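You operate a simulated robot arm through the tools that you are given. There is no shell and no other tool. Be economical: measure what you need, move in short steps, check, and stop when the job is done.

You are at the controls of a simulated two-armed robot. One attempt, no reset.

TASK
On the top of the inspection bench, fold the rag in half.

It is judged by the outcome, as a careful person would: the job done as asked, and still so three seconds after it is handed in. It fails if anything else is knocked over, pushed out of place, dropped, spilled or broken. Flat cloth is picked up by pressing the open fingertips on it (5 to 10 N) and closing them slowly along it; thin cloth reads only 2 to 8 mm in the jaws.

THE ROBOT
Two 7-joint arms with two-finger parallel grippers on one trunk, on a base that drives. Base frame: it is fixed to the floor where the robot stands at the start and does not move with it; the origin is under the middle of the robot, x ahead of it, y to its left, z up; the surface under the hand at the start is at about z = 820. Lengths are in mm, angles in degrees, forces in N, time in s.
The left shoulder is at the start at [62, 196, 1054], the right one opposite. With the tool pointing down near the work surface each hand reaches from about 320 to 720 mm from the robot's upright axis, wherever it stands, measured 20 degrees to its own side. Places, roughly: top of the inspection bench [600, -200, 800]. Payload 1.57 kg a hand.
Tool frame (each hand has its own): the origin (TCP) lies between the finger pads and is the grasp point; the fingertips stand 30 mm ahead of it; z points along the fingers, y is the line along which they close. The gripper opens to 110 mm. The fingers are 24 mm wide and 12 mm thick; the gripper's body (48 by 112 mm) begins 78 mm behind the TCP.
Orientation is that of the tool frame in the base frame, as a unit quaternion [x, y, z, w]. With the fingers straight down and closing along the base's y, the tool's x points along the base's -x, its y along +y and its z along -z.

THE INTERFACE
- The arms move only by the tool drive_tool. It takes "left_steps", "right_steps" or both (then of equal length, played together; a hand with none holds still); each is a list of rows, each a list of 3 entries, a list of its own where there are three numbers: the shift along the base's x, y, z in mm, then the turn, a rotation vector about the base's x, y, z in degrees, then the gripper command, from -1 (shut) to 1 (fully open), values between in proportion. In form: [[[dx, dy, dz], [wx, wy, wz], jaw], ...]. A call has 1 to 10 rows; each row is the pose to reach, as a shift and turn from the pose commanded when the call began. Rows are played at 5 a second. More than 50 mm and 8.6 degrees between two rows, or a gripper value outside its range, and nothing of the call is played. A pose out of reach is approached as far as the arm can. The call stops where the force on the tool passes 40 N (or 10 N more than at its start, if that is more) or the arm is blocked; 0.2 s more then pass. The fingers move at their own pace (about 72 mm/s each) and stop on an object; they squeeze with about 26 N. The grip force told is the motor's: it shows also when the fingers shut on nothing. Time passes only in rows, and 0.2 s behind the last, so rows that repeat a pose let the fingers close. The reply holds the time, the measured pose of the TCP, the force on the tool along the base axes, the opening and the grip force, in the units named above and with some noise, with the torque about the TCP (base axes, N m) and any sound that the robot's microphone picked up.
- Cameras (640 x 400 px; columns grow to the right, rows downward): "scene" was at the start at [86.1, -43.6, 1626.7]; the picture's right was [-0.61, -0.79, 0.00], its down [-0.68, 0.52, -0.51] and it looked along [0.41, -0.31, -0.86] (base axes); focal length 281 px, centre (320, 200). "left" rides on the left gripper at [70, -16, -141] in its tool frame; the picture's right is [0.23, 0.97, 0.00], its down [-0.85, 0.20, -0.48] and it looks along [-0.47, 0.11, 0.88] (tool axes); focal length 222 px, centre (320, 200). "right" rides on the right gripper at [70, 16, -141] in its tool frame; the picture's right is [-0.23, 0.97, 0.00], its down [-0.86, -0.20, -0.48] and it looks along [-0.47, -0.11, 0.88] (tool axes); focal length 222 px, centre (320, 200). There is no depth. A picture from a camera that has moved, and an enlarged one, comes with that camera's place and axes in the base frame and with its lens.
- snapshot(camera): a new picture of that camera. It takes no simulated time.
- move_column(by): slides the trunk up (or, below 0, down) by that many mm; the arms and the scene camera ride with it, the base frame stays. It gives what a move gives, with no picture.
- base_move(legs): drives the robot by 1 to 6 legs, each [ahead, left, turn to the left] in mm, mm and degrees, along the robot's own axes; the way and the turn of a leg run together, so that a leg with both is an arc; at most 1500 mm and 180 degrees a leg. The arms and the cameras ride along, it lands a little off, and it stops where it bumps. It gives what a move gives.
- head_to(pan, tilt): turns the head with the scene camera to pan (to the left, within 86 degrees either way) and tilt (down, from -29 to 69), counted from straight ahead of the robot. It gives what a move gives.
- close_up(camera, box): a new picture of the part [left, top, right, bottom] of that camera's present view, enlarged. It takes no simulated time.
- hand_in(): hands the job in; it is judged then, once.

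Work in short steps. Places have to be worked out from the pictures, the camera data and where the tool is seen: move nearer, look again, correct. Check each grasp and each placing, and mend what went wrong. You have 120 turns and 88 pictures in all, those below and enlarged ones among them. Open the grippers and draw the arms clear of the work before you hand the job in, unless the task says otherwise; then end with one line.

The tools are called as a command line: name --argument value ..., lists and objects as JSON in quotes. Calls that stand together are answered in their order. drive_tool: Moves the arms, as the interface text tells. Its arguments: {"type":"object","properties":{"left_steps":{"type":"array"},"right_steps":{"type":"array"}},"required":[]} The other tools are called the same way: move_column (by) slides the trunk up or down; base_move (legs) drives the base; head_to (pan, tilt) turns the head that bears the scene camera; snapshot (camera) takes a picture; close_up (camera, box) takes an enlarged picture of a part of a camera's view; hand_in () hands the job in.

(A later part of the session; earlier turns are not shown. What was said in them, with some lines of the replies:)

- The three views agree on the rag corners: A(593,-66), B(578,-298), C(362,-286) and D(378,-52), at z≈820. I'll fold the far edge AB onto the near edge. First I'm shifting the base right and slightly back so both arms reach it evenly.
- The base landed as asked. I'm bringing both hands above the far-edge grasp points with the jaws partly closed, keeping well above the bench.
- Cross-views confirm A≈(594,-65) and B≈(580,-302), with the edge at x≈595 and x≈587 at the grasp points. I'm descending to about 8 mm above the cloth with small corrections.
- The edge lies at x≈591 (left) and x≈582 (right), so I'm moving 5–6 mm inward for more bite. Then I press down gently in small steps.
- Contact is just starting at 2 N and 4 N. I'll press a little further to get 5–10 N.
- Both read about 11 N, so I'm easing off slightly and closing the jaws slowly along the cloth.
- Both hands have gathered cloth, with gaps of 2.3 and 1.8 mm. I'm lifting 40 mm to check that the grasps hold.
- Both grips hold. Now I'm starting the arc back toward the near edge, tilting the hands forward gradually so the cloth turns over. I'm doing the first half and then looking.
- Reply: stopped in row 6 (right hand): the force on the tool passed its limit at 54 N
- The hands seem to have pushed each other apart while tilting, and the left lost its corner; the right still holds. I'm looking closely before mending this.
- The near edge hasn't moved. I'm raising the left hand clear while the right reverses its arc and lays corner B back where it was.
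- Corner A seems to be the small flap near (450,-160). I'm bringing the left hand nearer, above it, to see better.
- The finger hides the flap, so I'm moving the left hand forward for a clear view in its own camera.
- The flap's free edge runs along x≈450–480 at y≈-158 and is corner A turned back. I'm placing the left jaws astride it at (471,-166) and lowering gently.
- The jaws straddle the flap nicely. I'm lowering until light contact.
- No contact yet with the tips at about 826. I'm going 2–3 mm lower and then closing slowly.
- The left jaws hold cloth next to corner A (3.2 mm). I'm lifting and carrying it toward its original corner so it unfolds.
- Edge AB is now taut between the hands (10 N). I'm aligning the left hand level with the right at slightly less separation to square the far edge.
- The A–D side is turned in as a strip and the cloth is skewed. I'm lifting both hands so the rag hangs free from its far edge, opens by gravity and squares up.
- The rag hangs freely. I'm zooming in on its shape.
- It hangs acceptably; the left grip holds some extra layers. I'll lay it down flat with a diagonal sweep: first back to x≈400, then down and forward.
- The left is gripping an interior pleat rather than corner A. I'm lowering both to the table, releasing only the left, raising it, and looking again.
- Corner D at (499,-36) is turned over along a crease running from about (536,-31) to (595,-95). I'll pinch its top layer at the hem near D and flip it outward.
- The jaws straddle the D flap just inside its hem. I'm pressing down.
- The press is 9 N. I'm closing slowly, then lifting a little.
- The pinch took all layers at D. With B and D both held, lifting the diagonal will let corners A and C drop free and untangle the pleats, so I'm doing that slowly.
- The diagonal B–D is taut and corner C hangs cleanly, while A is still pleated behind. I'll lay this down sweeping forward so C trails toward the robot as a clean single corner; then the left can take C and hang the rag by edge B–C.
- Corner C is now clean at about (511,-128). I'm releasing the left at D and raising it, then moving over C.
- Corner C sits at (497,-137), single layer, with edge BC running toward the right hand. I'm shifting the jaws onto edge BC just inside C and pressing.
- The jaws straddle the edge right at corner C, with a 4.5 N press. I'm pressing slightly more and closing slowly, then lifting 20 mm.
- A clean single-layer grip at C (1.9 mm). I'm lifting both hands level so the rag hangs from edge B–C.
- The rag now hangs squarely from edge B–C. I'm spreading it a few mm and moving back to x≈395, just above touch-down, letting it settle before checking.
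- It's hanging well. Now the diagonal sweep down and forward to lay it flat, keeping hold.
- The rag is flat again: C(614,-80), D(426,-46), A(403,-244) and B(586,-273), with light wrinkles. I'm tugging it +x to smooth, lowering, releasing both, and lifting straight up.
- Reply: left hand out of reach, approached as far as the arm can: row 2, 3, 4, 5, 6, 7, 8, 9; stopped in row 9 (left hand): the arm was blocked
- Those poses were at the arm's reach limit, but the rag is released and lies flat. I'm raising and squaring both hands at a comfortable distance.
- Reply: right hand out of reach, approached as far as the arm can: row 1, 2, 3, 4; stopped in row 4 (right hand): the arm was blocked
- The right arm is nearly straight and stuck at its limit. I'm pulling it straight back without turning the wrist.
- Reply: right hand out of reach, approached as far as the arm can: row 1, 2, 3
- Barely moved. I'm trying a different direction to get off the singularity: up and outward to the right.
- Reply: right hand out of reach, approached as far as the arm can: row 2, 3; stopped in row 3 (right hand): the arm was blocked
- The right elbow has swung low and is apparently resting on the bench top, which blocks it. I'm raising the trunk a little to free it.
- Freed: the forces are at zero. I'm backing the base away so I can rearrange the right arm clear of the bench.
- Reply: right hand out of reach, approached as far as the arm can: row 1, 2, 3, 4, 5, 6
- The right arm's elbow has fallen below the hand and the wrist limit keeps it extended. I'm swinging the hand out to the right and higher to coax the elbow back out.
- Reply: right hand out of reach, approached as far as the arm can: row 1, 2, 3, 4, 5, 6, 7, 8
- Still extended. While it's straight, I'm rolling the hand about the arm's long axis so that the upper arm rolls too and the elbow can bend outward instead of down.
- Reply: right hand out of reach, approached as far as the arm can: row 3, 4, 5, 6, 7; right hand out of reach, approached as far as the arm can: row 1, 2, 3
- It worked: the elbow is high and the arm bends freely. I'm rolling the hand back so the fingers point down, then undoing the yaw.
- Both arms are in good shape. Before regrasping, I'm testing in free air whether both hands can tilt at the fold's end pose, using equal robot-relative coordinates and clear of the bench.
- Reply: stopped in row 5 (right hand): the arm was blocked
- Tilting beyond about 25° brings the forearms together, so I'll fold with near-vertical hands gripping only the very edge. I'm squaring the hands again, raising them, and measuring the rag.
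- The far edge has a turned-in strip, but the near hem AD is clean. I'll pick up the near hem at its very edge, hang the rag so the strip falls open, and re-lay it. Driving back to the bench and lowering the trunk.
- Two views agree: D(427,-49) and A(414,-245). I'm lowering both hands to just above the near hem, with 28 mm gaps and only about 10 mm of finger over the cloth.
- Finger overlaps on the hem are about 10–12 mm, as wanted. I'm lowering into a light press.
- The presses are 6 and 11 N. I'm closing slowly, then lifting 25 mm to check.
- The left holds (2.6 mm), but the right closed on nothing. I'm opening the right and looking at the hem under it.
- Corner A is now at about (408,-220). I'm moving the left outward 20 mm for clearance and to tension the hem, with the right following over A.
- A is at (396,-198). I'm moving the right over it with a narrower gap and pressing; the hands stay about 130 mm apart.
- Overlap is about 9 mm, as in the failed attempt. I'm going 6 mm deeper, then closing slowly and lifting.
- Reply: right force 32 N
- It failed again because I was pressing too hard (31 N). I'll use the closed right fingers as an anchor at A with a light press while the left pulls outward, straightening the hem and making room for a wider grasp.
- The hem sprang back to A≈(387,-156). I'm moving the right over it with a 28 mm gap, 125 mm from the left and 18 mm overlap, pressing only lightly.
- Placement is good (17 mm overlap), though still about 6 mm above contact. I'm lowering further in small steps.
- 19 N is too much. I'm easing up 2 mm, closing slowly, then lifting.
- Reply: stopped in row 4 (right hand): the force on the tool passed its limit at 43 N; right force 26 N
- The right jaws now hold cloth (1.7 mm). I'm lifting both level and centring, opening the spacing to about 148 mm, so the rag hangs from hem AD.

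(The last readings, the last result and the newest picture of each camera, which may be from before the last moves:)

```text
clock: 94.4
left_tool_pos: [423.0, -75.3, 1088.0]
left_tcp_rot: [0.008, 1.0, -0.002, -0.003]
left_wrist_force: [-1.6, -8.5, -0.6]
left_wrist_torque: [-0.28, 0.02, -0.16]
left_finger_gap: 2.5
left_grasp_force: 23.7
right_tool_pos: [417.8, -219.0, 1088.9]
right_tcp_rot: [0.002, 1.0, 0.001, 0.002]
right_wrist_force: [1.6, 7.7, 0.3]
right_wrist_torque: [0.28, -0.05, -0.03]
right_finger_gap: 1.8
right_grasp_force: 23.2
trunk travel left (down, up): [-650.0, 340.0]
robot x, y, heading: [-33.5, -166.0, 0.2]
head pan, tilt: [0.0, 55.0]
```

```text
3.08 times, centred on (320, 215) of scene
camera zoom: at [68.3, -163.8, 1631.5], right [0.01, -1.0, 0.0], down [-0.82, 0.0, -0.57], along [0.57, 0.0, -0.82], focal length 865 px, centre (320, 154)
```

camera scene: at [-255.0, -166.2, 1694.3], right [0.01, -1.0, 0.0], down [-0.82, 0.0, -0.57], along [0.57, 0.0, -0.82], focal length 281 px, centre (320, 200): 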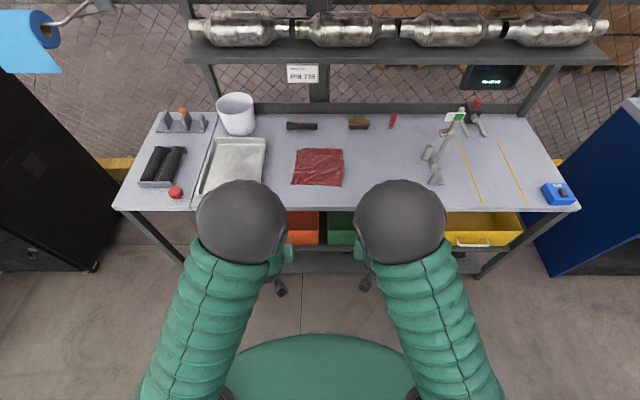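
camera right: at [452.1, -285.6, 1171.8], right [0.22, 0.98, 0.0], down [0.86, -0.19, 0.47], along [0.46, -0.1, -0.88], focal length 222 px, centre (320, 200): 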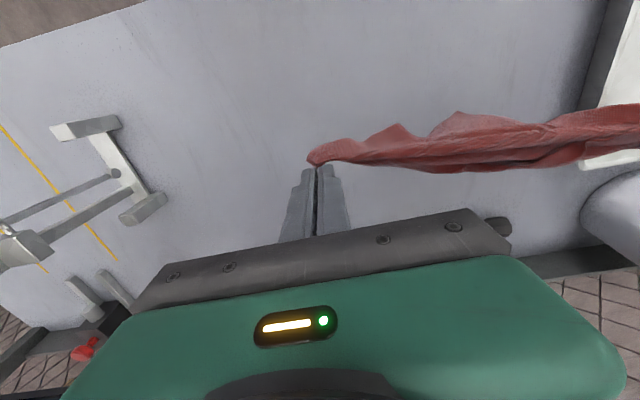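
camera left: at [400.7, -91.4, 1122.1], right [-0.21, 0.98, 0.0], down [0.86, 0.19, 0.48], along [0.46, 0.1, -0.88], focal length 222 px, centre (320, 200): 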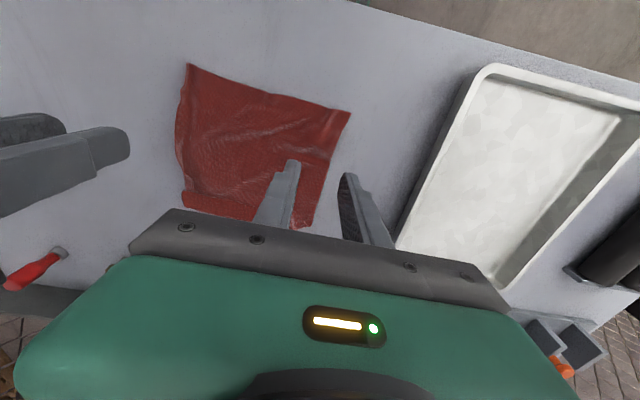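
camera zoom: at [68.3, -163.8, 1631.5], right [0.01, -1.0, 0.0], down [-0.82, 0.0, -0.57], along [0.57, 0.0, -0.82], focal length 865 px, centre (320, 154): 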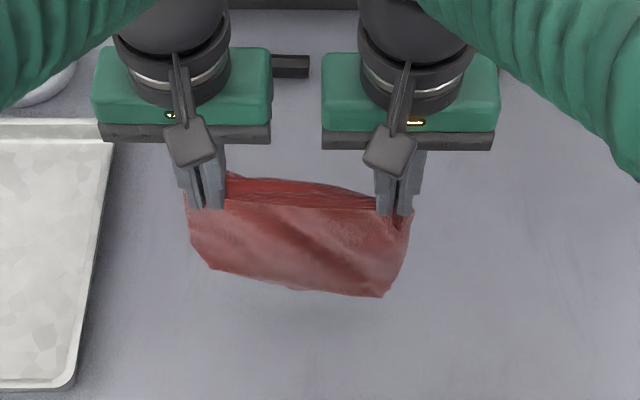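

It hangs cleanly and squarely. I'm easing the tension, moving back to x≈392, then sweeping down and forward to lay it flat.

drive_tool --left_steps '[[[-10, -2, -6], [0, 0, 0], -1], [[-20, -2, -12], [0, 0, 0], -1], [[-30, -2, -18], [0, 0, 0], -1], [[-30, -2, -20], [0, 0, 0], -1], [[-30, -2, -20], [0, 0, 0], -1], [[-30, -2, -20], [0, 0, 0], -1]]' --right_steps '[[[-9, 1, -6], [0, 0, 0], -1], [[-18, 1, -12], [0, 0, 0], -1], [[-26, 1, -18], [0, 0, 0], -1], [[-26, 1, -20], [0, 0, 0], -1], [[-26, 1, -20], [0, 0, 0], -1], [[-26, 1, -20], [0, 0, 0], -1]]'

drive_tool --left_steps '[[[18, 0, -22], [0, 0, 0], -1], [[36, 0, -44], [0, 0, 0], -1], [[56, 0, -65], [0, 0, 0], -1], [[76, 0, -86], [0, 0, 0], -1], [[97, 0, -107], [0, 0, 0], -1], [[118, 0, -128], [0, 0, 0], -1], [[140, 0, -149], [0, 0, 0], -1], [[162, 0, -170], [0, 0, 0], -1], [[184, 0, -190], [0, 0, 0], -1], [[202, 0, -206], [0, 0, 0], -1]]' --right_steps '[[[18, 0, -22], [0, 0, 0], -1], [[36, 0, -44], [0, 0, 0], -1], [[56, 0, -65], [0, 0, 0], -1], [[76, 0, -86], [0, 0, 0], -1], [[97, 0, -107], [0, 0, 0], -1], [[118, 0, -128], [0, 0, 0], -1], [[140, 0, -149], [0, 0, 0], -1], [[162, 0, -170], [0, 0, 0], -1], [[184, 0, -190], [0, 0, 0], -1], [[202, 0, -206], [0, 0, 0], -1]]'

close_up --camera "scene" --box '[240, 160, 400, 280]'

```text
clock: 95.8
left_tool_pos: [391.5, -78.3, 1068.2]
left_tcp_rot: [0.006, 1.0, -0.002, -0.001]
left_wrist_force: [-1.0, -3.3, 0.3]
left_wrist_torque: [-0.07, 0.02, -0.04]
left_finger_gap: 2.2
left_grasp_force: 24.1
right_tool_pos: [391.0, -217.9, 1070.1]
right_tcp_rot: [0.002, 1.0, 0.001, 0.002]
right_wrist_force: [-0.2, 3.3, 1.2]
right_wrist_torque: [0.13, 0.02, 0.0]
right_finger_gap: 1.8
right_grasp_force: 23.6
trunk travel left (down, up): [-650.0, 340.0]
robot x, y, heading: [-41.8, -167.0, 0.3]
head pan, tilt: [0.0, 55.0]
```

```text
clock: 98.0
left_tool_pos: [595.8, -76.1, 859.5]
left_tcp_rot: [0.007, 1.0, -0.003, -0.002]
left_wrist_force: [-0.6, -2.4, -0.8]
left_wrist_torque: [-0.11, 0.05, -0.02]
left_finger_gap: 2.7
left_grasp_force: 24.0
right_tool_pos: [596.0, -216.5, 862.5]
right_tcp_rot: [0.001, 1.0, 0.001, 0.0]
right_wrist_force: [0.9, 2.5, 0.4]
right_wrist_torque: [0.1, 0.0, 0.03]
right_finger_gap: 1.6
right_grasp_force: 23.4
trunk travel left (down, up): [-650.0, 340.0]
robot x, y, heading: [-36.5, -166.0, 0.4]
head pan, tilt: [0.0, 55.0]
```

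```text
3.33 times, centred on (320, 220) of scene
camera zoom: at [73.4, -163.8, 1631.2], right [0.01, -1.0, 0.0], down [-0.82, 0.0, -0.57], along [0.57, 0.0, -0.82], focal length 937 px, centre (320, 133)
```

zoom: 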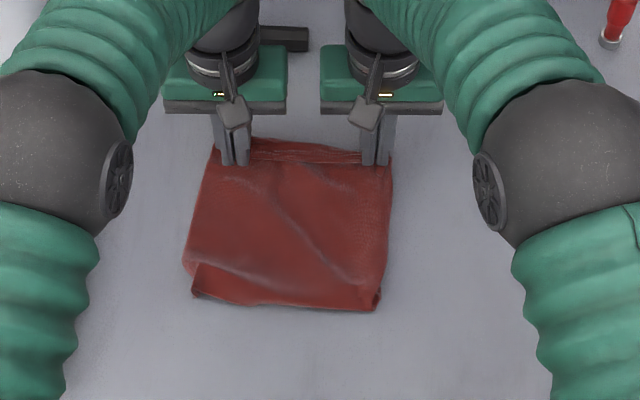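

Nearly flat, but there may be a remaining narrow turn-in at the near edge. I'm zooming in there.

close_up --camera "scene" --box '[280, 195, 350, 240]'

```text
8.89 times, centred on (315, 218) of scene
camera zoom: at [73.4, -163.8, 1631.2], right [0.01, -1.0, 0.0], down [-0.82, 0.0, -0.57], along [0.57, 0.0, -0.82], focal length 2499 px, centre (364, 44)
```

zoom: 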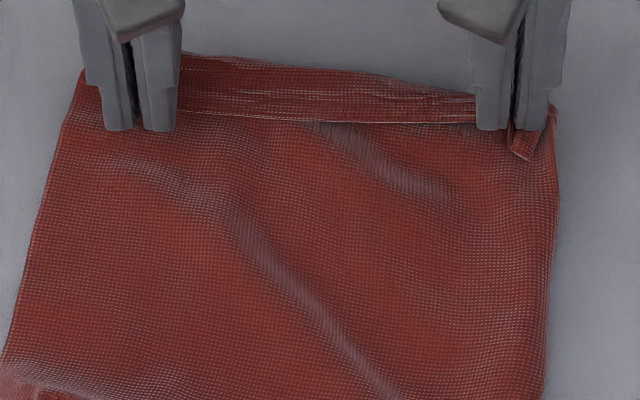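

close_up --camera "scene" --box '[280, 228, 350, 260]'

```text
9.14 times, centred on (315, 244) of scene
camera zoom: at [73.4, -163.8, 1631.2], right [0.01, -1.0, 0.0], down [-0.82, 0.0, -0.57], along [0.57, 0.0, -0.82], focal length 2570 px, centre (366, -202)
```

zoom: 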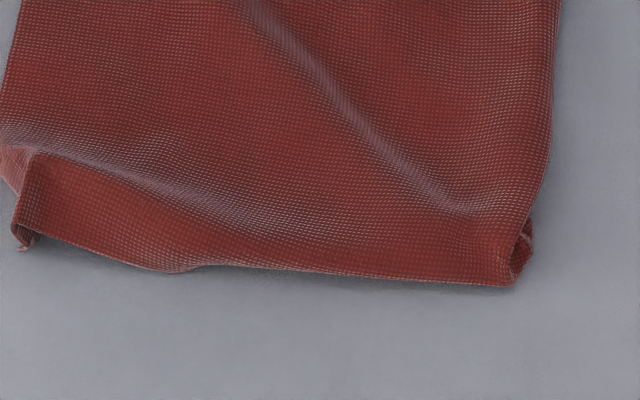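

The near edge curled slightly under on touch-down. I'll re-hang the rag and lay it again with the hands leading forward so that the hem trails and drags flat.

drive_tool --left_steps '[[[-15, 0, 25], [0, 0, 0], -1], [[-35, 0, 53], [0, 0, 0], -1], [[-60, 0, 82], [0, 0, 0], -1], [[-88, 0, 110], [0, 0, 0], -1], [[-118, 0, 138], [0, 0, 0], -1], [[-148, 0, 166], [0, 0, 0], -1], [[-178, 0, 194], [0, 0, 0], -1], [[-205, 0, 222], [0, 0, 0], -1], [[-226, 0, 240], [0, 0, 0], -1], [[-226, 0, 240], [0, 0, 0], -1]]' --right_steps '[[[-15, -1, 24], [0, 0, 0], -1], [[-35, -2, 51], [0, 0, 0], -1], [[-60, -2, 80], [0, 0, 0], -1], [[-88, -2, 108], [0, 0, 0], -1], [[-118, -2, 136], [0, 0, 0], -1], [[-148, -2, 164], [0, 0, 0], -1], [[-178, -2, 192], [0, 0, 0], -1], [[-205, -2, 219], [0, 0, 0], -1], [[-226, -2, 237], [0, 0, 0], -1], [[-226, -2, 237], [0, 0, 0], -1]]'

drive_tool --left_steps '[[[0, 0, 0], [0, 0, 0], -1], [[0, 0, -10], [0, 0, 0], -1], [[0, 0, -20], [0, 0, 0], -1], [[0, 0, -24], [0, 0, 0], -1], [[0, 0, -24], [0, 0, 0], -1], [[0, 0, -24], [0, 0, 0], -1], [[0, 0, -24], [0, 0, 0], -1], [[0, 0, -24], [0, 0, 0], -1]]' --right_steps '[[[0, 0, 0], [0, 0, 0], -1], [[0, 0, -10], [0, 0, 0], -1], [[0, 0, -20], [0, 0, 0], -1], [[0, 0, -24], [0, 0, 0], -1], [[0, 0, -24], [0, 0, 0], -1], [[0, 0, -24], [0, 0, 0], -1], [[0, 0, -24], [0, 0, 0], -1], [[0, 0, -24], [0, 0, 0], -1]]'

close_up --camera "scene" --box '[250, 190, 390, 290]'

```text
clock: 100.2
left_tool_pos: [368.7, -76.8, 1100.9]
left_tcp_rot: [0.007, 1.0, -0.003, -0.003]
left_wrist_force: [-1.3, -7.8, -0.4]
left_wrist_torque: [-0.24, -0.01, -0.1]
left_finger_gap: 2.4
left_grasp_force: 23.9
right_tool_pos: [369.3, -218.7, 1098.8]
right_tcp_rot: [0.002, 1.0, 0.002, 0.001]
right_wrist_force: [0.3, 7.6, 0.6]
right_wrist_torque: [0.24, -0.03, -0.02]
right_finger_gap: 2.0
right_grasp_force: 23.6
trunk travel left (down, up): [-650.0, 340.0]
robot x, y, heading: [-38.7, -164.7, 0.3]
head pan, tilt: [0.0, 55.0]
```

```text
clock: 102.0
left_tool_pos: [367.2, -76.8, 1076.9]
left_tcp_rot: [0.007, 1.0, -0.003, -0.001]
left_wrist_force: [-0.6, -6.4, 0.0]
left_wrist_torque: [-0.19, 0.03, -0.12]
left_finger_gap: 2.5
left_grasp_force: 23.2
right_tool_pos: [367.4, -219.2, 1074.5]
right_tcp_rot: [0.002, 1.0, 0.001, 0.002]
right_wrist_force: [0.1, 6.7, -0.8]
right_wrist_torque: [0.19, -0.04, -0.02]
right_finger_gap: 2.0
right_grasp_force: 23.7
trunk travel left (down, up): [-650.0, 340.0]
robot x, y, heading: [-39.9, -162.5, 0.4]
head pan, tilt: [0.0, 55.0]
```

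```text
4.00 times, centred on (320, 240) of scene
camera zoom: at [67.8, -163.9, 1631.5], right [0.01, -1.0, 0.0], down [-0.82, 0.0, -0.57], along [0.57, 0.0, -0.82], focal length 1125 px, centre (320, 40)
```

zoom: 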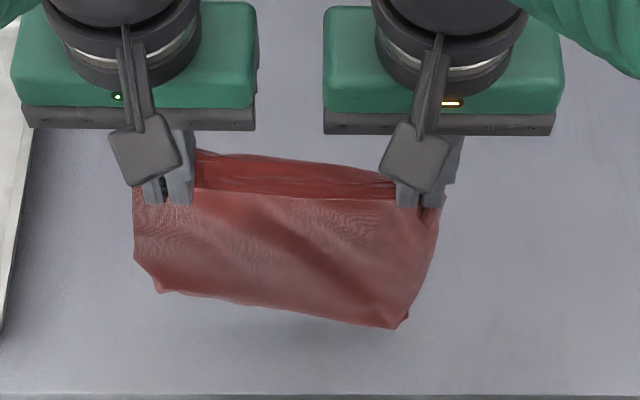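

It's hanging fully extended with the lower hem near z≈830. Now laying with the hands leading so the hem trails flat.

drive_tool --left_steps '[[[30, 0, -8], [0, 0, 0], -1], [[60, 0, -25], [0, 0, 0], -1], [[88, 0, -47], [0, 0, 0], -1], [[114, 0, -70], [0, 0, 0], -1], [[139, 0, -94], [0, 0, 0], -1], [[163, 0, -118], [0, 0, 0], -1], [[186, 0, -143], [0, 0, 0], -1], [[207, 0, -168], [0, 0, 0], -1], [[226, 0, -192], [0, 0, 0], -1], [[240, 0, -213], [0, 0, 0], -1]]' --right_steps '[[[30, 0, -8], [0, 0, 0], -1], [[60, 0, -25], [0, 0, 0], -1], [[88, 0, -47], [0, 0, 0], -1], [[114, 0, -70], [0, 0, 0], -1], [[139, 0, -94], [0, 0, 0], -1], [[163, 0, -118], [0, 0, 0], -1], [[186, 0, -143], [0, 0, 0], -1], [[207, 0, -168], [0, 0, 0], -1], [[226, 0, -192], [0, 0, 0], -1], [[240, 0, -212], [0, 0, 0], -1]]'

close_up --camera "scene" --box '[255, 175, 395, 275]'

```text
clock: 104.2
left_tool_pos: [603.9, -77.0, 866.0]
left_tcp_rot: [0.007, 1.0, -0.003, -0.001]
left_wrist_force: [-0.4, -5.0, -0.3]
left_wrist_torque: [-0.14, 0.02, -0.08]
left_finger_gap: 2.4
left_grasp_force: 24.4
right_tool_pos: [605.6, -218.1, 866.4]
right_tcp_rot: [0.002, 1.0, 0.001, 0.004]
right_wrist_force: [0.6, 5.4, -0.1]
right_wrist_torque: [0.12, 0.0, 0.02]
right_finger_gap: 2.1
right_grasp_force: 23.7
trunk travel left (down, up): [-650.0, 340.0]
robot x, y, heading: [-40.0, -164.0, 0.4]
head pan, tilt: [0.0, 55.0]
```

```text
4.00 times, centred on (325, 225) of scene
camera zoom: at [61.3, -162.5, 1631.9], right [0.01, -1.0, 0.0], down [-0.82, -0.01, -0.58], along [0.58, 0.0, -0.82], focal length 1125 px, centre (300, 100)
```

zoom: 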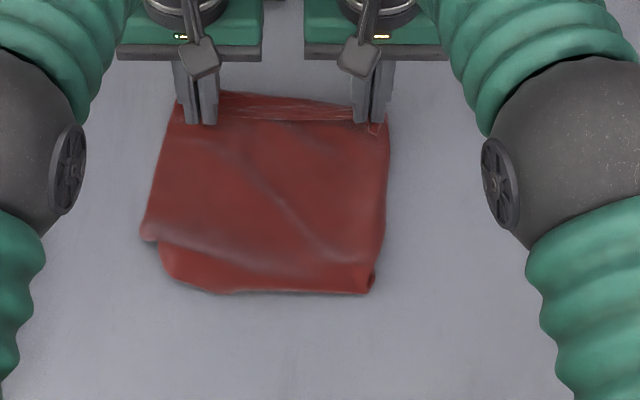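

The lower corners still look tucked under. I'll re-hang it and swing it gently a couple of times so the tucks drop open.

drive_tool --left_steps '[[[-10, 0, 26], [0, 0, 0], -1], [[-26, 0, 56], [0, 0, 0], -1], [[-46, 0, 88], [0, 0, 0], -1], [[-68, 0, 120], [0, 0, 0], -1], [[-92, 0, 152], [0, 0, 0], -1], [[-118, 0, 184], [0, 0, 0], -1], [[-146, 0, 214], [0, 0, 0], -1], [[-172, 0, 240], [0, 0, 0], -1], [[-195, 0, 254], [0, 0, 0], -1], [[-210, 0, 256], [0, 0, 0], -1]]' --right_steps '[[[-10, 1, 26], [0, 0, 0], -1], [[-26, 2, 56], [0, 0, 0], -1], [[-46, 2, 88], [0, 0, 0], -1], [[-68, 2, 120], [0, 0, 0], -1], [[-92, 2, 152], [0, 0, 0], -1], [[-118, 2, 184], [0, 0, 0], -1], [[-146, 2, 214], [0, 0, 0], -1], [[-172, 2, 240], [0, 0, 0], -1], [[-195, 2, 254], [0, 0, 0], -1], [[-210, 2, 256], [0, 0, 0], -1]]'

drive_tool --left_steps '[[[40, 0, 0], [0, 0, 0], -1], [[75, 0, 0], [0, 0, 0], -1], [[40, 0, 0], [0, 0, 0], -1], [[0, 0, 0], [0, 0, 0], -1], [[40, 0, 0], [0, 0, 0], -1], [[75, 0, 0], [0, 0, 0], -1], [[40, 0, 0], [0, 0, 0], -1], [[0, 0, 0], [0, 0, 0], -1], [[-20, 0, 0], [0, 0, 0], -1], [[-20, 0, 0], [0, 0, 0], -1]]' --right_steps '[[[40, 0, 0], [0, 0, 0], -1], [[75, 0, 0], [0, 0, 0], -1], [[40, 0, 0], [0, 0, 0], -1], [[0, 0, 0], [0, 0, 0], -1], [[40, 0, 0], [0, 0, 0], -1], [[75, 0, 0], [0, 0, 0], -1], [[40, 0, 0], [0, 0, 0], -1], [[0, 0, 0], [0, 0, 0], -1], [[-20, 0, 0], [0, 0, 0], -1], [[-20, 0, 0], [0, 0, 0], -1]]'

close_up --camera "scene" --box '[250, 180, 390, 280]'

```text
clock: 106.4
left_tool_pos: [397.0, -76.4, 1121.1]
left_tcp_rot: [0.007, 1.0, -0.003, -0.001]
left_wrist_force: [-1.1, -2.6, -0.3]
left_wrist_torque: [-0.08, 0.02, -0.05]
left_finger_gap: 2.6
left_grasp_force: 23.9
right_tool_pos: [397.1, -217.1, 1121.2]
right_tcp_rot: [0.002, 1.0, 0.001, 0.003]
right_wrist_force: [0.1, 2.7, 0.0]
right_wrist_torque: [0.07, -0.01, -0.03]
right_finger_gap: 2.2
right_grasp_force: 24.4
trunk travel left (down, up): [-650.0, 340.0]
robot x, y, heading: [-40.2, -166.2, 0.1]
head pan, tilt: [0.0, 55.0]
```

```text
clock: 108.6
left_tool_pos: [377.0, -76.7, 1121.1]
left_tcp_rot: [0.007, 1.0, -0.003, -0.001]
left_wrist_force: [-0.6, -3.5, -1.2]
left_wrist_torque: [-0.1, 0.03, -0.04]
left_finger_gap: 2.3
left_grasp_force: 24.4
right_tool_pos: [374.5, -217.0, 1120.9]
right_tcp_rot: [0.002, 1.0, 0.002, 0.003]
right_wrist_force: [0.3, 3.8, 0.1]
right_wrist_torque: [0.06, -0.05, 0.0]
right_finger_gap: 2.0
right_grasp_force: 23.5
trunk travel left (down, up): [-650.0, 340.0]
robot x, y, heading: [-37.1, -164.7, 0.3]
head pan, tilt: [0.0, 55.0]
```

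```text
4.00 times, centred on (320, 230) of scene
camera zoom: at [66.4, -163.8, 1631.7], right [0.01, -1.0, 0.0], down [-0.82, 0.0, -0.57], along [0.57, 0.0, -0.82], focal length 1125 px, centre (320, 80)
```

zoom: 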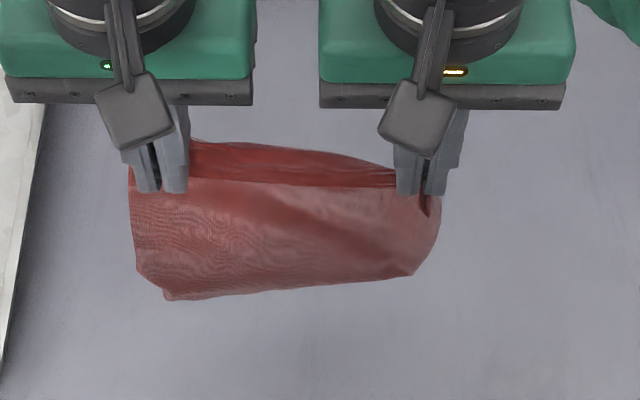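

The lower corners curl backwards because the grips are closer together than the rag's width, so sweeping forward tucks them under. I'll lay it the other way, from far to near, so those corners face up and can fall open.

drive_tool --left_steps '[[[30, 0, 0], [0, 0, 0], -1], [[65, 0, -5], [0, 0, 0], -1], [[100, 0, -12], [0, 0, 0], -1], [[135, 0, -20], [0, 0, 0], -1], [[165, 0, -28], [0, 0, 0], -1], [[185, 0, -34], [0, 0, 0], -1], [[188, 0, -36], [0, 0, 0], -1], [[188, 0, -36], [0, 0, 0], -1], [[188, 0, -36], [0, 0, 0], -1], [[188, 0, -36], [0, 0, 0], -1]]' --right_steps '[[[30, 0, 0], [0, 0, 0], -1], [[65, 0, -5], [0, 0, 0], -1], [[100, 0, -12], [0, 0, 0], -1], [[135, 0, -20], [0, 0, 0], -1], [[165, 0, -28], [0, 0, 0], -1], [[185, 0, -34], [0, 0, 0], -1], [[188, 0, -36], [0, 0, 0], -1], [[188, 0, -36], [0, 0, 0], -1], [[188, 0, -36], [0, 0, 0], -1], [[188, 0, -36], [0, 0, 0], -1]]'

drive_tool --left_steps '[[[-22, 0, -15], [0, 0, 0], -1], [[-46, 0, -35], [0, 0, 0], -1], [[-70, 0, -58], [0, 0, 0], -1], [[-94, 0, -82], [0, 0, 0], -1], [[-117, 0, -107], [0, 0, 0], -1], [[-139, 0, -132], [0, 0, 0], -1], [[-160, 0, -157], [0, 0, 0], -1], [[-180, 0, -182], [0, 0, 0], -1], [[-198, 0, -206], [0, 0, 0], -1], [[-212, 0, -225], [0, 0, 0], -1]]' --right_steps '[[[-22, 0, -15], [0, 0, 0], -1], [[-46, 0, -35], [0, 0, 0], -1], [[-70, 0, -58], [0, 0, 0], -1], [[-94, 0, -82], [0, 0, 0], -1], [[-117, 0, -107], [0, 0, 0], -1], [[-139, 0, -132], [0, 0, 0], -1], [[-160, 0, -157], [0, 0, 0], -1], [[-180, 0, -182], [0, 0, 0], -1], [[-198, 0, -206], [0, 0, 0], -1], [[-212, 0, -225], [0, 0, 0], -1]]'

close_up --camera "scene" --box '[240, 175, 400, 290]'

```text
clock: 110.8
left_tool_pos: [566.4, -76.2, 1083.9]
left_tcp_rot: [0.007, 1.0, -0.003, -0.001]
left_wrist_force: [-0.1, -2.8, -0.2]
left_wrist_torque: [-0.07, -0.01, -0.04]
left_finger_gap: 2.4
left_grasp_force: 24.4
right_tool_pos: [565.9, -217.4, 1084.7]
right_tcp_rot: [0.002, 1.0, 0.001, 0.001]
right_wrist_force: [0.1, 2.3, 0.5]
right_wrist_torque: [0.09, -0.02, 0.01]
right_finger_gap: 1.9
right_grasp_force: 23.4
trunk travel left (down, up): [-650.0, 340.0]
robot x, y, heading: [-36.5, -163.1, 0.2]
head pan, tilt: [0.0, 55.0]
```

```text
clock: 113.0
left_tool_pos: [353.7, -76.6, 858.1]
left_tcp_rot: [0.006, 1.0, -0.003, -0.001]
left_wrist_force: [-0.7, -3.7, 0.3]
left_wrist_torque: [-0.1, 0.02, -0.07]
left_finger_gap: 2.2
left_grasp_force: 23.3
right_tool_pos: [353.8, -218.3, 859.7]
right_tcp_rot: [0.002, 1.0, 0.001, 0.003]
right_wrist_force: [-0.5, 3.9, -0.1]
right_wrist_torque: [0.15, -0.01, 0.03]
right_finger_gap: 1.8
right_grasp_force: 24.0
trunk travel left (down, up): [-650.0, 340.0]
robot x, y, heading: [-36.4, -159.6, 0.4]
head pan, tilt: [0.0, 55.0]
```

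```text
3.48 times, centred on (320, 232) of scene
camera zoom: at [68.6, -163.7, 1631.5], right [0.01, -1.0, 0.0], down [-0.82, 0.0, -0.57], along [0.57, 0.0, -0.82], focal length 978 px, centre (320, 87)
```

zoom: 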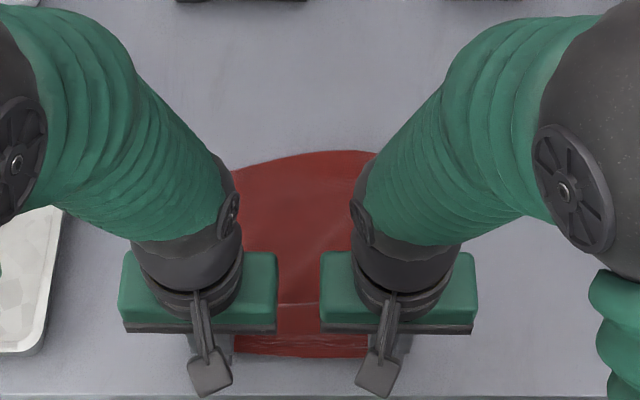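

Excellent: laid far-to-near it is full length, far edge x≈539–558 and near hem x≈350, with no tucks visible. Now I'm carrying hem AD forward in an arc onto the far edge, tilting the fingers slightly back toward the robot.

drive_tool --left_steps '[[[6, 0, 27], [0, 0, 0], -1], [[18, 0, 52], [0, 0, 0], -1], [[36, 0, 72], [0, 0, 0], -1], [[60, 0, 85], [0, 4, 0], -1], [[86, 1, 90], [0, 8, 0], -1], [[112, 1, 87], [0, 12, 0], -1], [[136, 2, 77], [0, 16, 0], -1], [[158, 2, 58], [0, 20, 0], -1], [[177, 3, 36], [0, 23, 0], -1], [[189, 3, 17], [0, 25, 0], -1]]' --right_steps '[[[6, 0, 27], [0, 0, 0], -1], [[18, 0, 52], [0, 0, 0], -1], [[36, 0, 72], [0, 0, 0], -1], [[60, 0, 85], [0, 4, 0], -1], [[86, 1, 90], [0, 8, 0], -1], [[112, 1, 87], [0, 12, 0], -1], [[138, 2, 77], [0, 16, 0], -1], [[164, 2, 58], [0, 20, 0], -1], [[186, 3, 36], [0, 23, 0], -1], [[201, 3, 17], [0, 25, 0], -1]]'

close_up --camera "scene" --box '[240, 160, 400, 275]'

```text
clock: 115.4
left_tool_pos: [508.0, -76.5, 900.4]
left_tcp_rot: [0.011, 0.981, -0.009, -0.193]
left_wrist_force: [-1.7, -7.2, -1.3]
left_wrist_torque: [-0.3, 0.05, -0.01]
left_finger_gap: 2.5
left_grasp_force: 24.1
left hand out of reach, approached as far as the arm can: row 10
right_tool_pos: [497.9, -218.1, 889.4]
right_tcp_rot: [0.0, 0.979, 0.005, -0.206]
right_wrist_force: [1.6, 8.7, 0.4]
right_wrist_torque: [0.24, -0.06, -0.09]
right_finger_gap: 2.0
right_grasp_force: 24.0
right hand out of reach, approached as far as the arm can: row 9, 10
trunk travel left (down, up): [-650.0, 340.0]
robot x, y, heading: [-42.7, -162.7, 0.5]
head pan, tilt: [0.0, 55.0]
stopped in row 10 (left hand): the arm was blocked; the commanded pose is now the measured one
```

```text
3.48 times, centred on (320, 218) of scene
camera zoom: at [14.3, -162.7, 1634.4], right [0.01, -1.0, 0.0], down [-0.8, -0.01, -0.6], along [0.6, 0.0, -0.8], focal length 978 px, centre (320, 139)
```

zoom: 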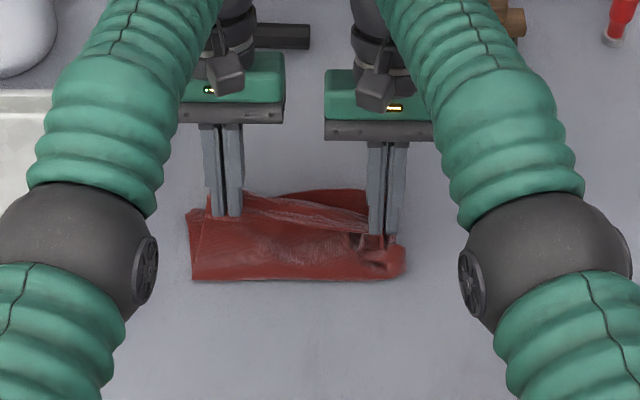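

The tilt took the arms to their reach limit short of the target; the cloth is still held and folding well. I'm straightening the hands with the tips in place, and then driving the base forward 40 mm to supply the remaining reach.

drive_tool --left_steps '[[[-3, 0, 2], [0, -6, 0], -1], [[-6, 0, 3], [0, -12, 0], -1], [[-9, 0, 4], [0, -18, 0], -1], [[-11, 0, 4], [0, -22, 0], -1]]' --right_steps '[[[-3, 0, 3], [0, -6, 0], -1], [[-6, 0, 5], [0, -12, 0], -1], [[-9, 0, 7], [0, -18, 0], -1], [[-6, 0, 10], [0, -23.8, 0], -1]]'

```text
clock: 116.4
left_tool_pos: [524.2, -73.9, 884.6]
left_tcp_rot: [0.009, 1.0, -0.005, -0.021]
left_wrist_force: [-0.6, -8.8, 0.0]
left_wrist_torque: [-0.25, 0.04, -0.13]
left_finger_gap: 2.4
left_grasp_force: 24.0
right_tool_pos: [522.1, -218.4, 884.8]
right_tcp_rot: [0.001, 1.0, 0.002, -0.012]
right_wrist_force: [0.8, 8.8, 0.7]
right_wrist_torque: [0.31, -0.03, 0.01]
right_finger_gap: 2.0
right_grasp_force: 23.6
trunk travel left (down, up): [-650.0, 340.0]
robot x, y, heading: [-39.6, -165.4, 0.0]
head pan, tilt: [0.0, 55.0]
```

Both hands are vertical again at x≈523 and well within reach. I'm moving the last bit to the far edge and lowering.

drive_tool --left_steps '[[[5, -1, -3], [0, 0, 0], -1], [[10, -1, -10], [0, 0, 0], -1], [[14, -1, -18], [0, 0, 0], -1], [[15, -1, -25], [0, 0, 0], -1]]' --right_steps '[[[10, 1, -3], [0, 0, 0], -1], [[20, 1, -10], [0, 0, 0], -1], [[28, 1, -18], [0, 0, 0], -1], [[30, 1, -25], [0, 0, 0], -1]]'

close_up --camera "scene" --box '[260, 165, 380, 255]'

```text
clock: 117.4
left_tool_pos: [536.6, -74.5, 860.7]
left_tcp_rot: [0.008, 1.0, -0.006, -0.023]
left_wrist_force: [-0.8, -4.5, -0.3]
left_wrist_torque: [-0.16, 0.0, -0.07]
left_finger_gap: 2.7
left_grasp_force: 24.3
right_tool_pos: [549.1, -217.8, 860.2]
right_tcp_rot: [0.0, 1.0, 0.003, -0.012]
right_wrist_force: [-1.1, 4.8, 1.1]
right_wrist_torque: [0.18, -0.01, -0.02]
right_finger_gap: 2.2
right_grasp_force: 23.9
trunk travel left (down, up): [-650.0, 340.0]
robot x, y, heading: [-39.9, -164.0, 0.4]
head pan, tilt: [0.0, 55.0]
```

```text
4.44 times, centred on (320, 210) of scene
camera zoom: at [67.6, -163.8, 1631.5], right [0.01, -1.0, 0.0], down [-0.82, 0.0, -0.57], along [0.57, 0.0, -0.82], focal length 1250 px, centre (320, 156)
```

zoom: 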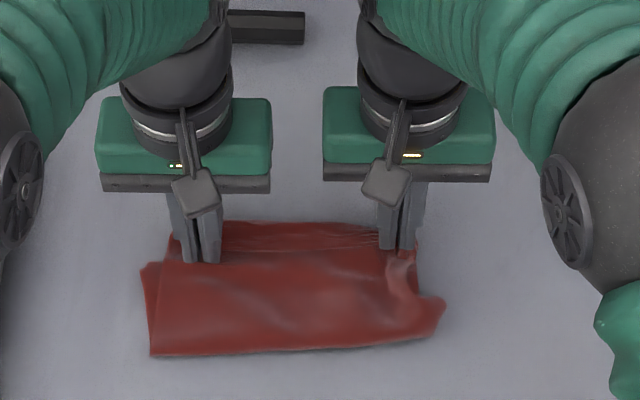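

That's a neat half fold: near fold at x≈459, hems together at the far side, depth about 110 mm. I'm lowering the last few mm, opening gently, and lifting straight up.

drive_tool --left_steps '[[[2, -1, -5], [0, 0, 0], -1], [[2, -1, -5], [0, 0, 0], -0.9], [[2, -1, -5], [0, 0, 0], -0.8], [[2, -1, -5], [0, 0, 0], -0.7], [[2, -1, -5], [0, 0, 0], -0.7], [[2, -1, 5], [0, 0, 0], -0.7], [[2, -1, 25], [0, 0, 0], -0.6], [[-2, -1, 55], [0, 0, 0], -0.6], [[-10, 10, 90], [0, 0, 0], -0.6]]' --right_steps '[[[2, 1, -5], [0, 0, 0], -1], [[2, 1, -5], [0, 0, 0], -0.9], [[2, 1, -5], [0, 0, 0], -0.8], [[2, 1, -5], [0, 0, 0], -0.7], [[2, 1, -5], [0, 0, 0], -0.7], [[2, 1, 5], [0, 0, 0], -0.7], [[2, 1, 25], [0, 0, 0], -0.6], [[-2, 1, 55], [0, 0, 0], -0.6], [[-10, -10, 90], [0, 0, 0], -0.6]]'

close_up --camera "scene" --box '[260, 165, 380, 255]'

```text
clock: 119.4
left_tool_pos: [524.4, -64.5, 952.2]
left_tcp_rot: [0.008, 1.0, -0.005, -0.022]
left_wrist_force: [-0.4, -0.2, 0.0]
left_wrist_torque: [0.0, -0.04, 0.01]
left_finger_gap: 22.1
left_grasp_force: 0.2
right_tool_pos: [538.4, -228.7, 951.1]
right_tcp_rot: [0.0, 1.0, 0.002, -0.012]
right_wrist_force: [0.2, -0.1, 0.1]
right_wrist_torque: [-0.02, -0.01, 0.02]
right_finger_gap: 21.9
right_grasp_force: 0.0
trunk travel left (down, up): [-650.0, 340.0]
robot x, y, heading: [-39.8, -165.3, -0.1]
head pan, tilt: [0.0, 55.0]
```

```text
4.44 times, centred on (320, 210) of scene
camera zoom: at [64.0, -164.0, 1631.6], right [0.01, -1.0, 0.0], down [-0.82, 0.0, -0.57], along [0.57, 0.0, -0.82], focal length 1250 px, centre (320, 156)
```

zoom: 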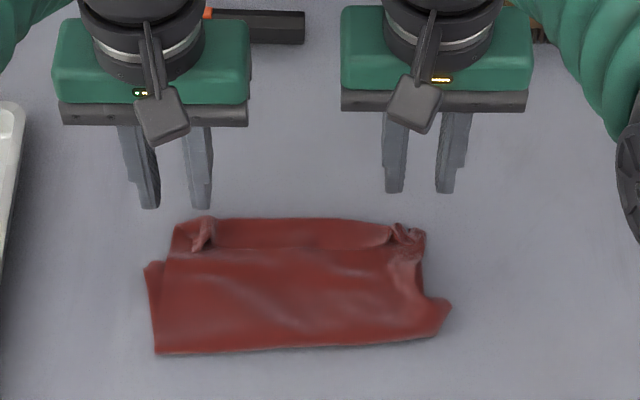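

The rag is folded in half and released, lying flat on the bench with two small pinch puckers. I'm drawing the arms up and clear, then doing a last check.

drive_tool --left_steps '[[[-5, 15, 30], [0, 0, 0], -0.4], [[-15, 35, 60], [0, 0, 0], -0.2], [[-35, 60, 85], [0, 0, 0], 0], [[-60, 85, 95], [0, 0, 0], 0.3], [[-80, 100, 95], [0, 0, 0], 0.5]]' --right_steps '[[[-5, -20, 30], [0, 0, 0], -0.4], [[-20, -50, 60], [0, 0, 0], -0.2], [[-45, -85, 85], [0, 0, 0], 0], [[-75, -120, 95], [0, 0, 0], 0.3], [[-105, -150, 95], [0, 0, 0], 0.5]]'

snapshot --camera "scene"

```text
clock: 120.6
left_tool_pos: [447.0, 35.0, 1045.7]
left_tcp_rot: [0.009, 1.0, -0.005, -0.022]
left_wrist_force: [-0.3, 0.6, -0.5]
left_wrist_torque: [-0.01, -0.02, 0.01]
left_finger_gap: 82.5
left_grasp_force: 0.0
right_tool_pos: [432.5, -378.4, 1045.7]
right_tcp_rot: [0.001, 1.0, 0.003, -0.011]
right_wrist_force: [-1.0, -0.5, 0.2]
right_wrist_torque: [-0.01, 0.0, -0.01]
right_finger_gap: 82.4
right_grasp_force: 0.1
trunk travel left (down, up): [-650.0, 340.0]
robot x, y, heading: [-37.9, -165.0, 0.5]
head pan, tilt: [0.0, 55.0]
```

```text
2 pictures are left
camera scene: at [63.0, -164.9, 1631.7], right [0.01, -1.0, 0.0], down [-0.82, 0.0, -0.57], along [0.57, 0.0, -0.82], focal length 281 px, centre (320, 200)
```

scene: 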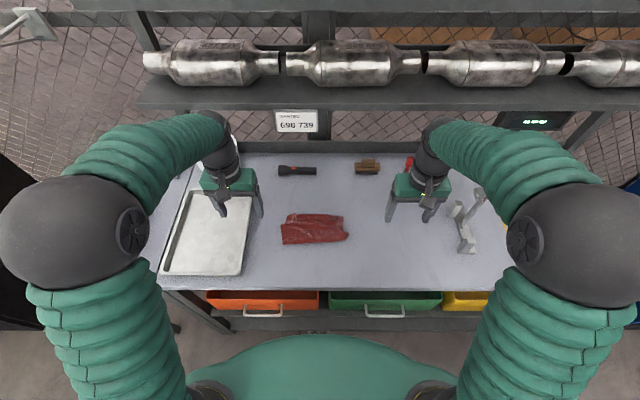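

The arms are clear and everything else is in place. One close look at the fold.

close_up --camera "scene" --box '[270, 205, 360, 255]'

```text
7.11 times, centred on (315, 230) of scene
camera zoom: at [63.0, -164.9, 1631.7], right [0.01, -1.0, 0.0], down [-0.82, 0.0, -0.57], along [0.57, 0.0, -0.82], focal length 1999 px, centre (356, -13)
```

zoom: 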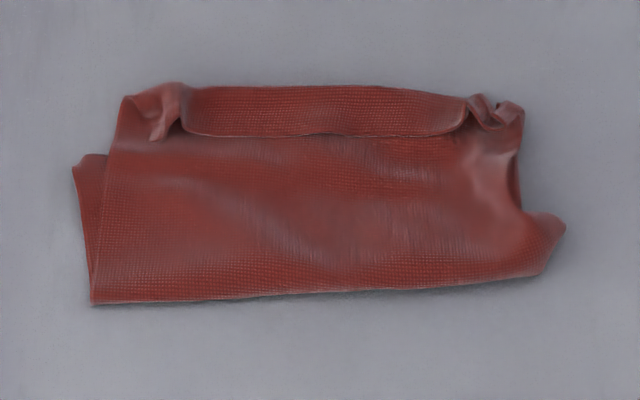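

The hems lie together at the far side and the fold line is at the near side. The top hem is turned back in a small strip, but the stack is about half size, flat and stable, so I'm handing it in.

hand_in

```text
The job is handed in.
```

The rag is folded in half on the inspection bench, but not perfectly: a strip of about 25 mm of the top hem is turned back, and two small puckers show where it was gripped. Nothing else on the bench was knocked over or moved, as far as the last picture shows, and both arms are clear with the grippers open.
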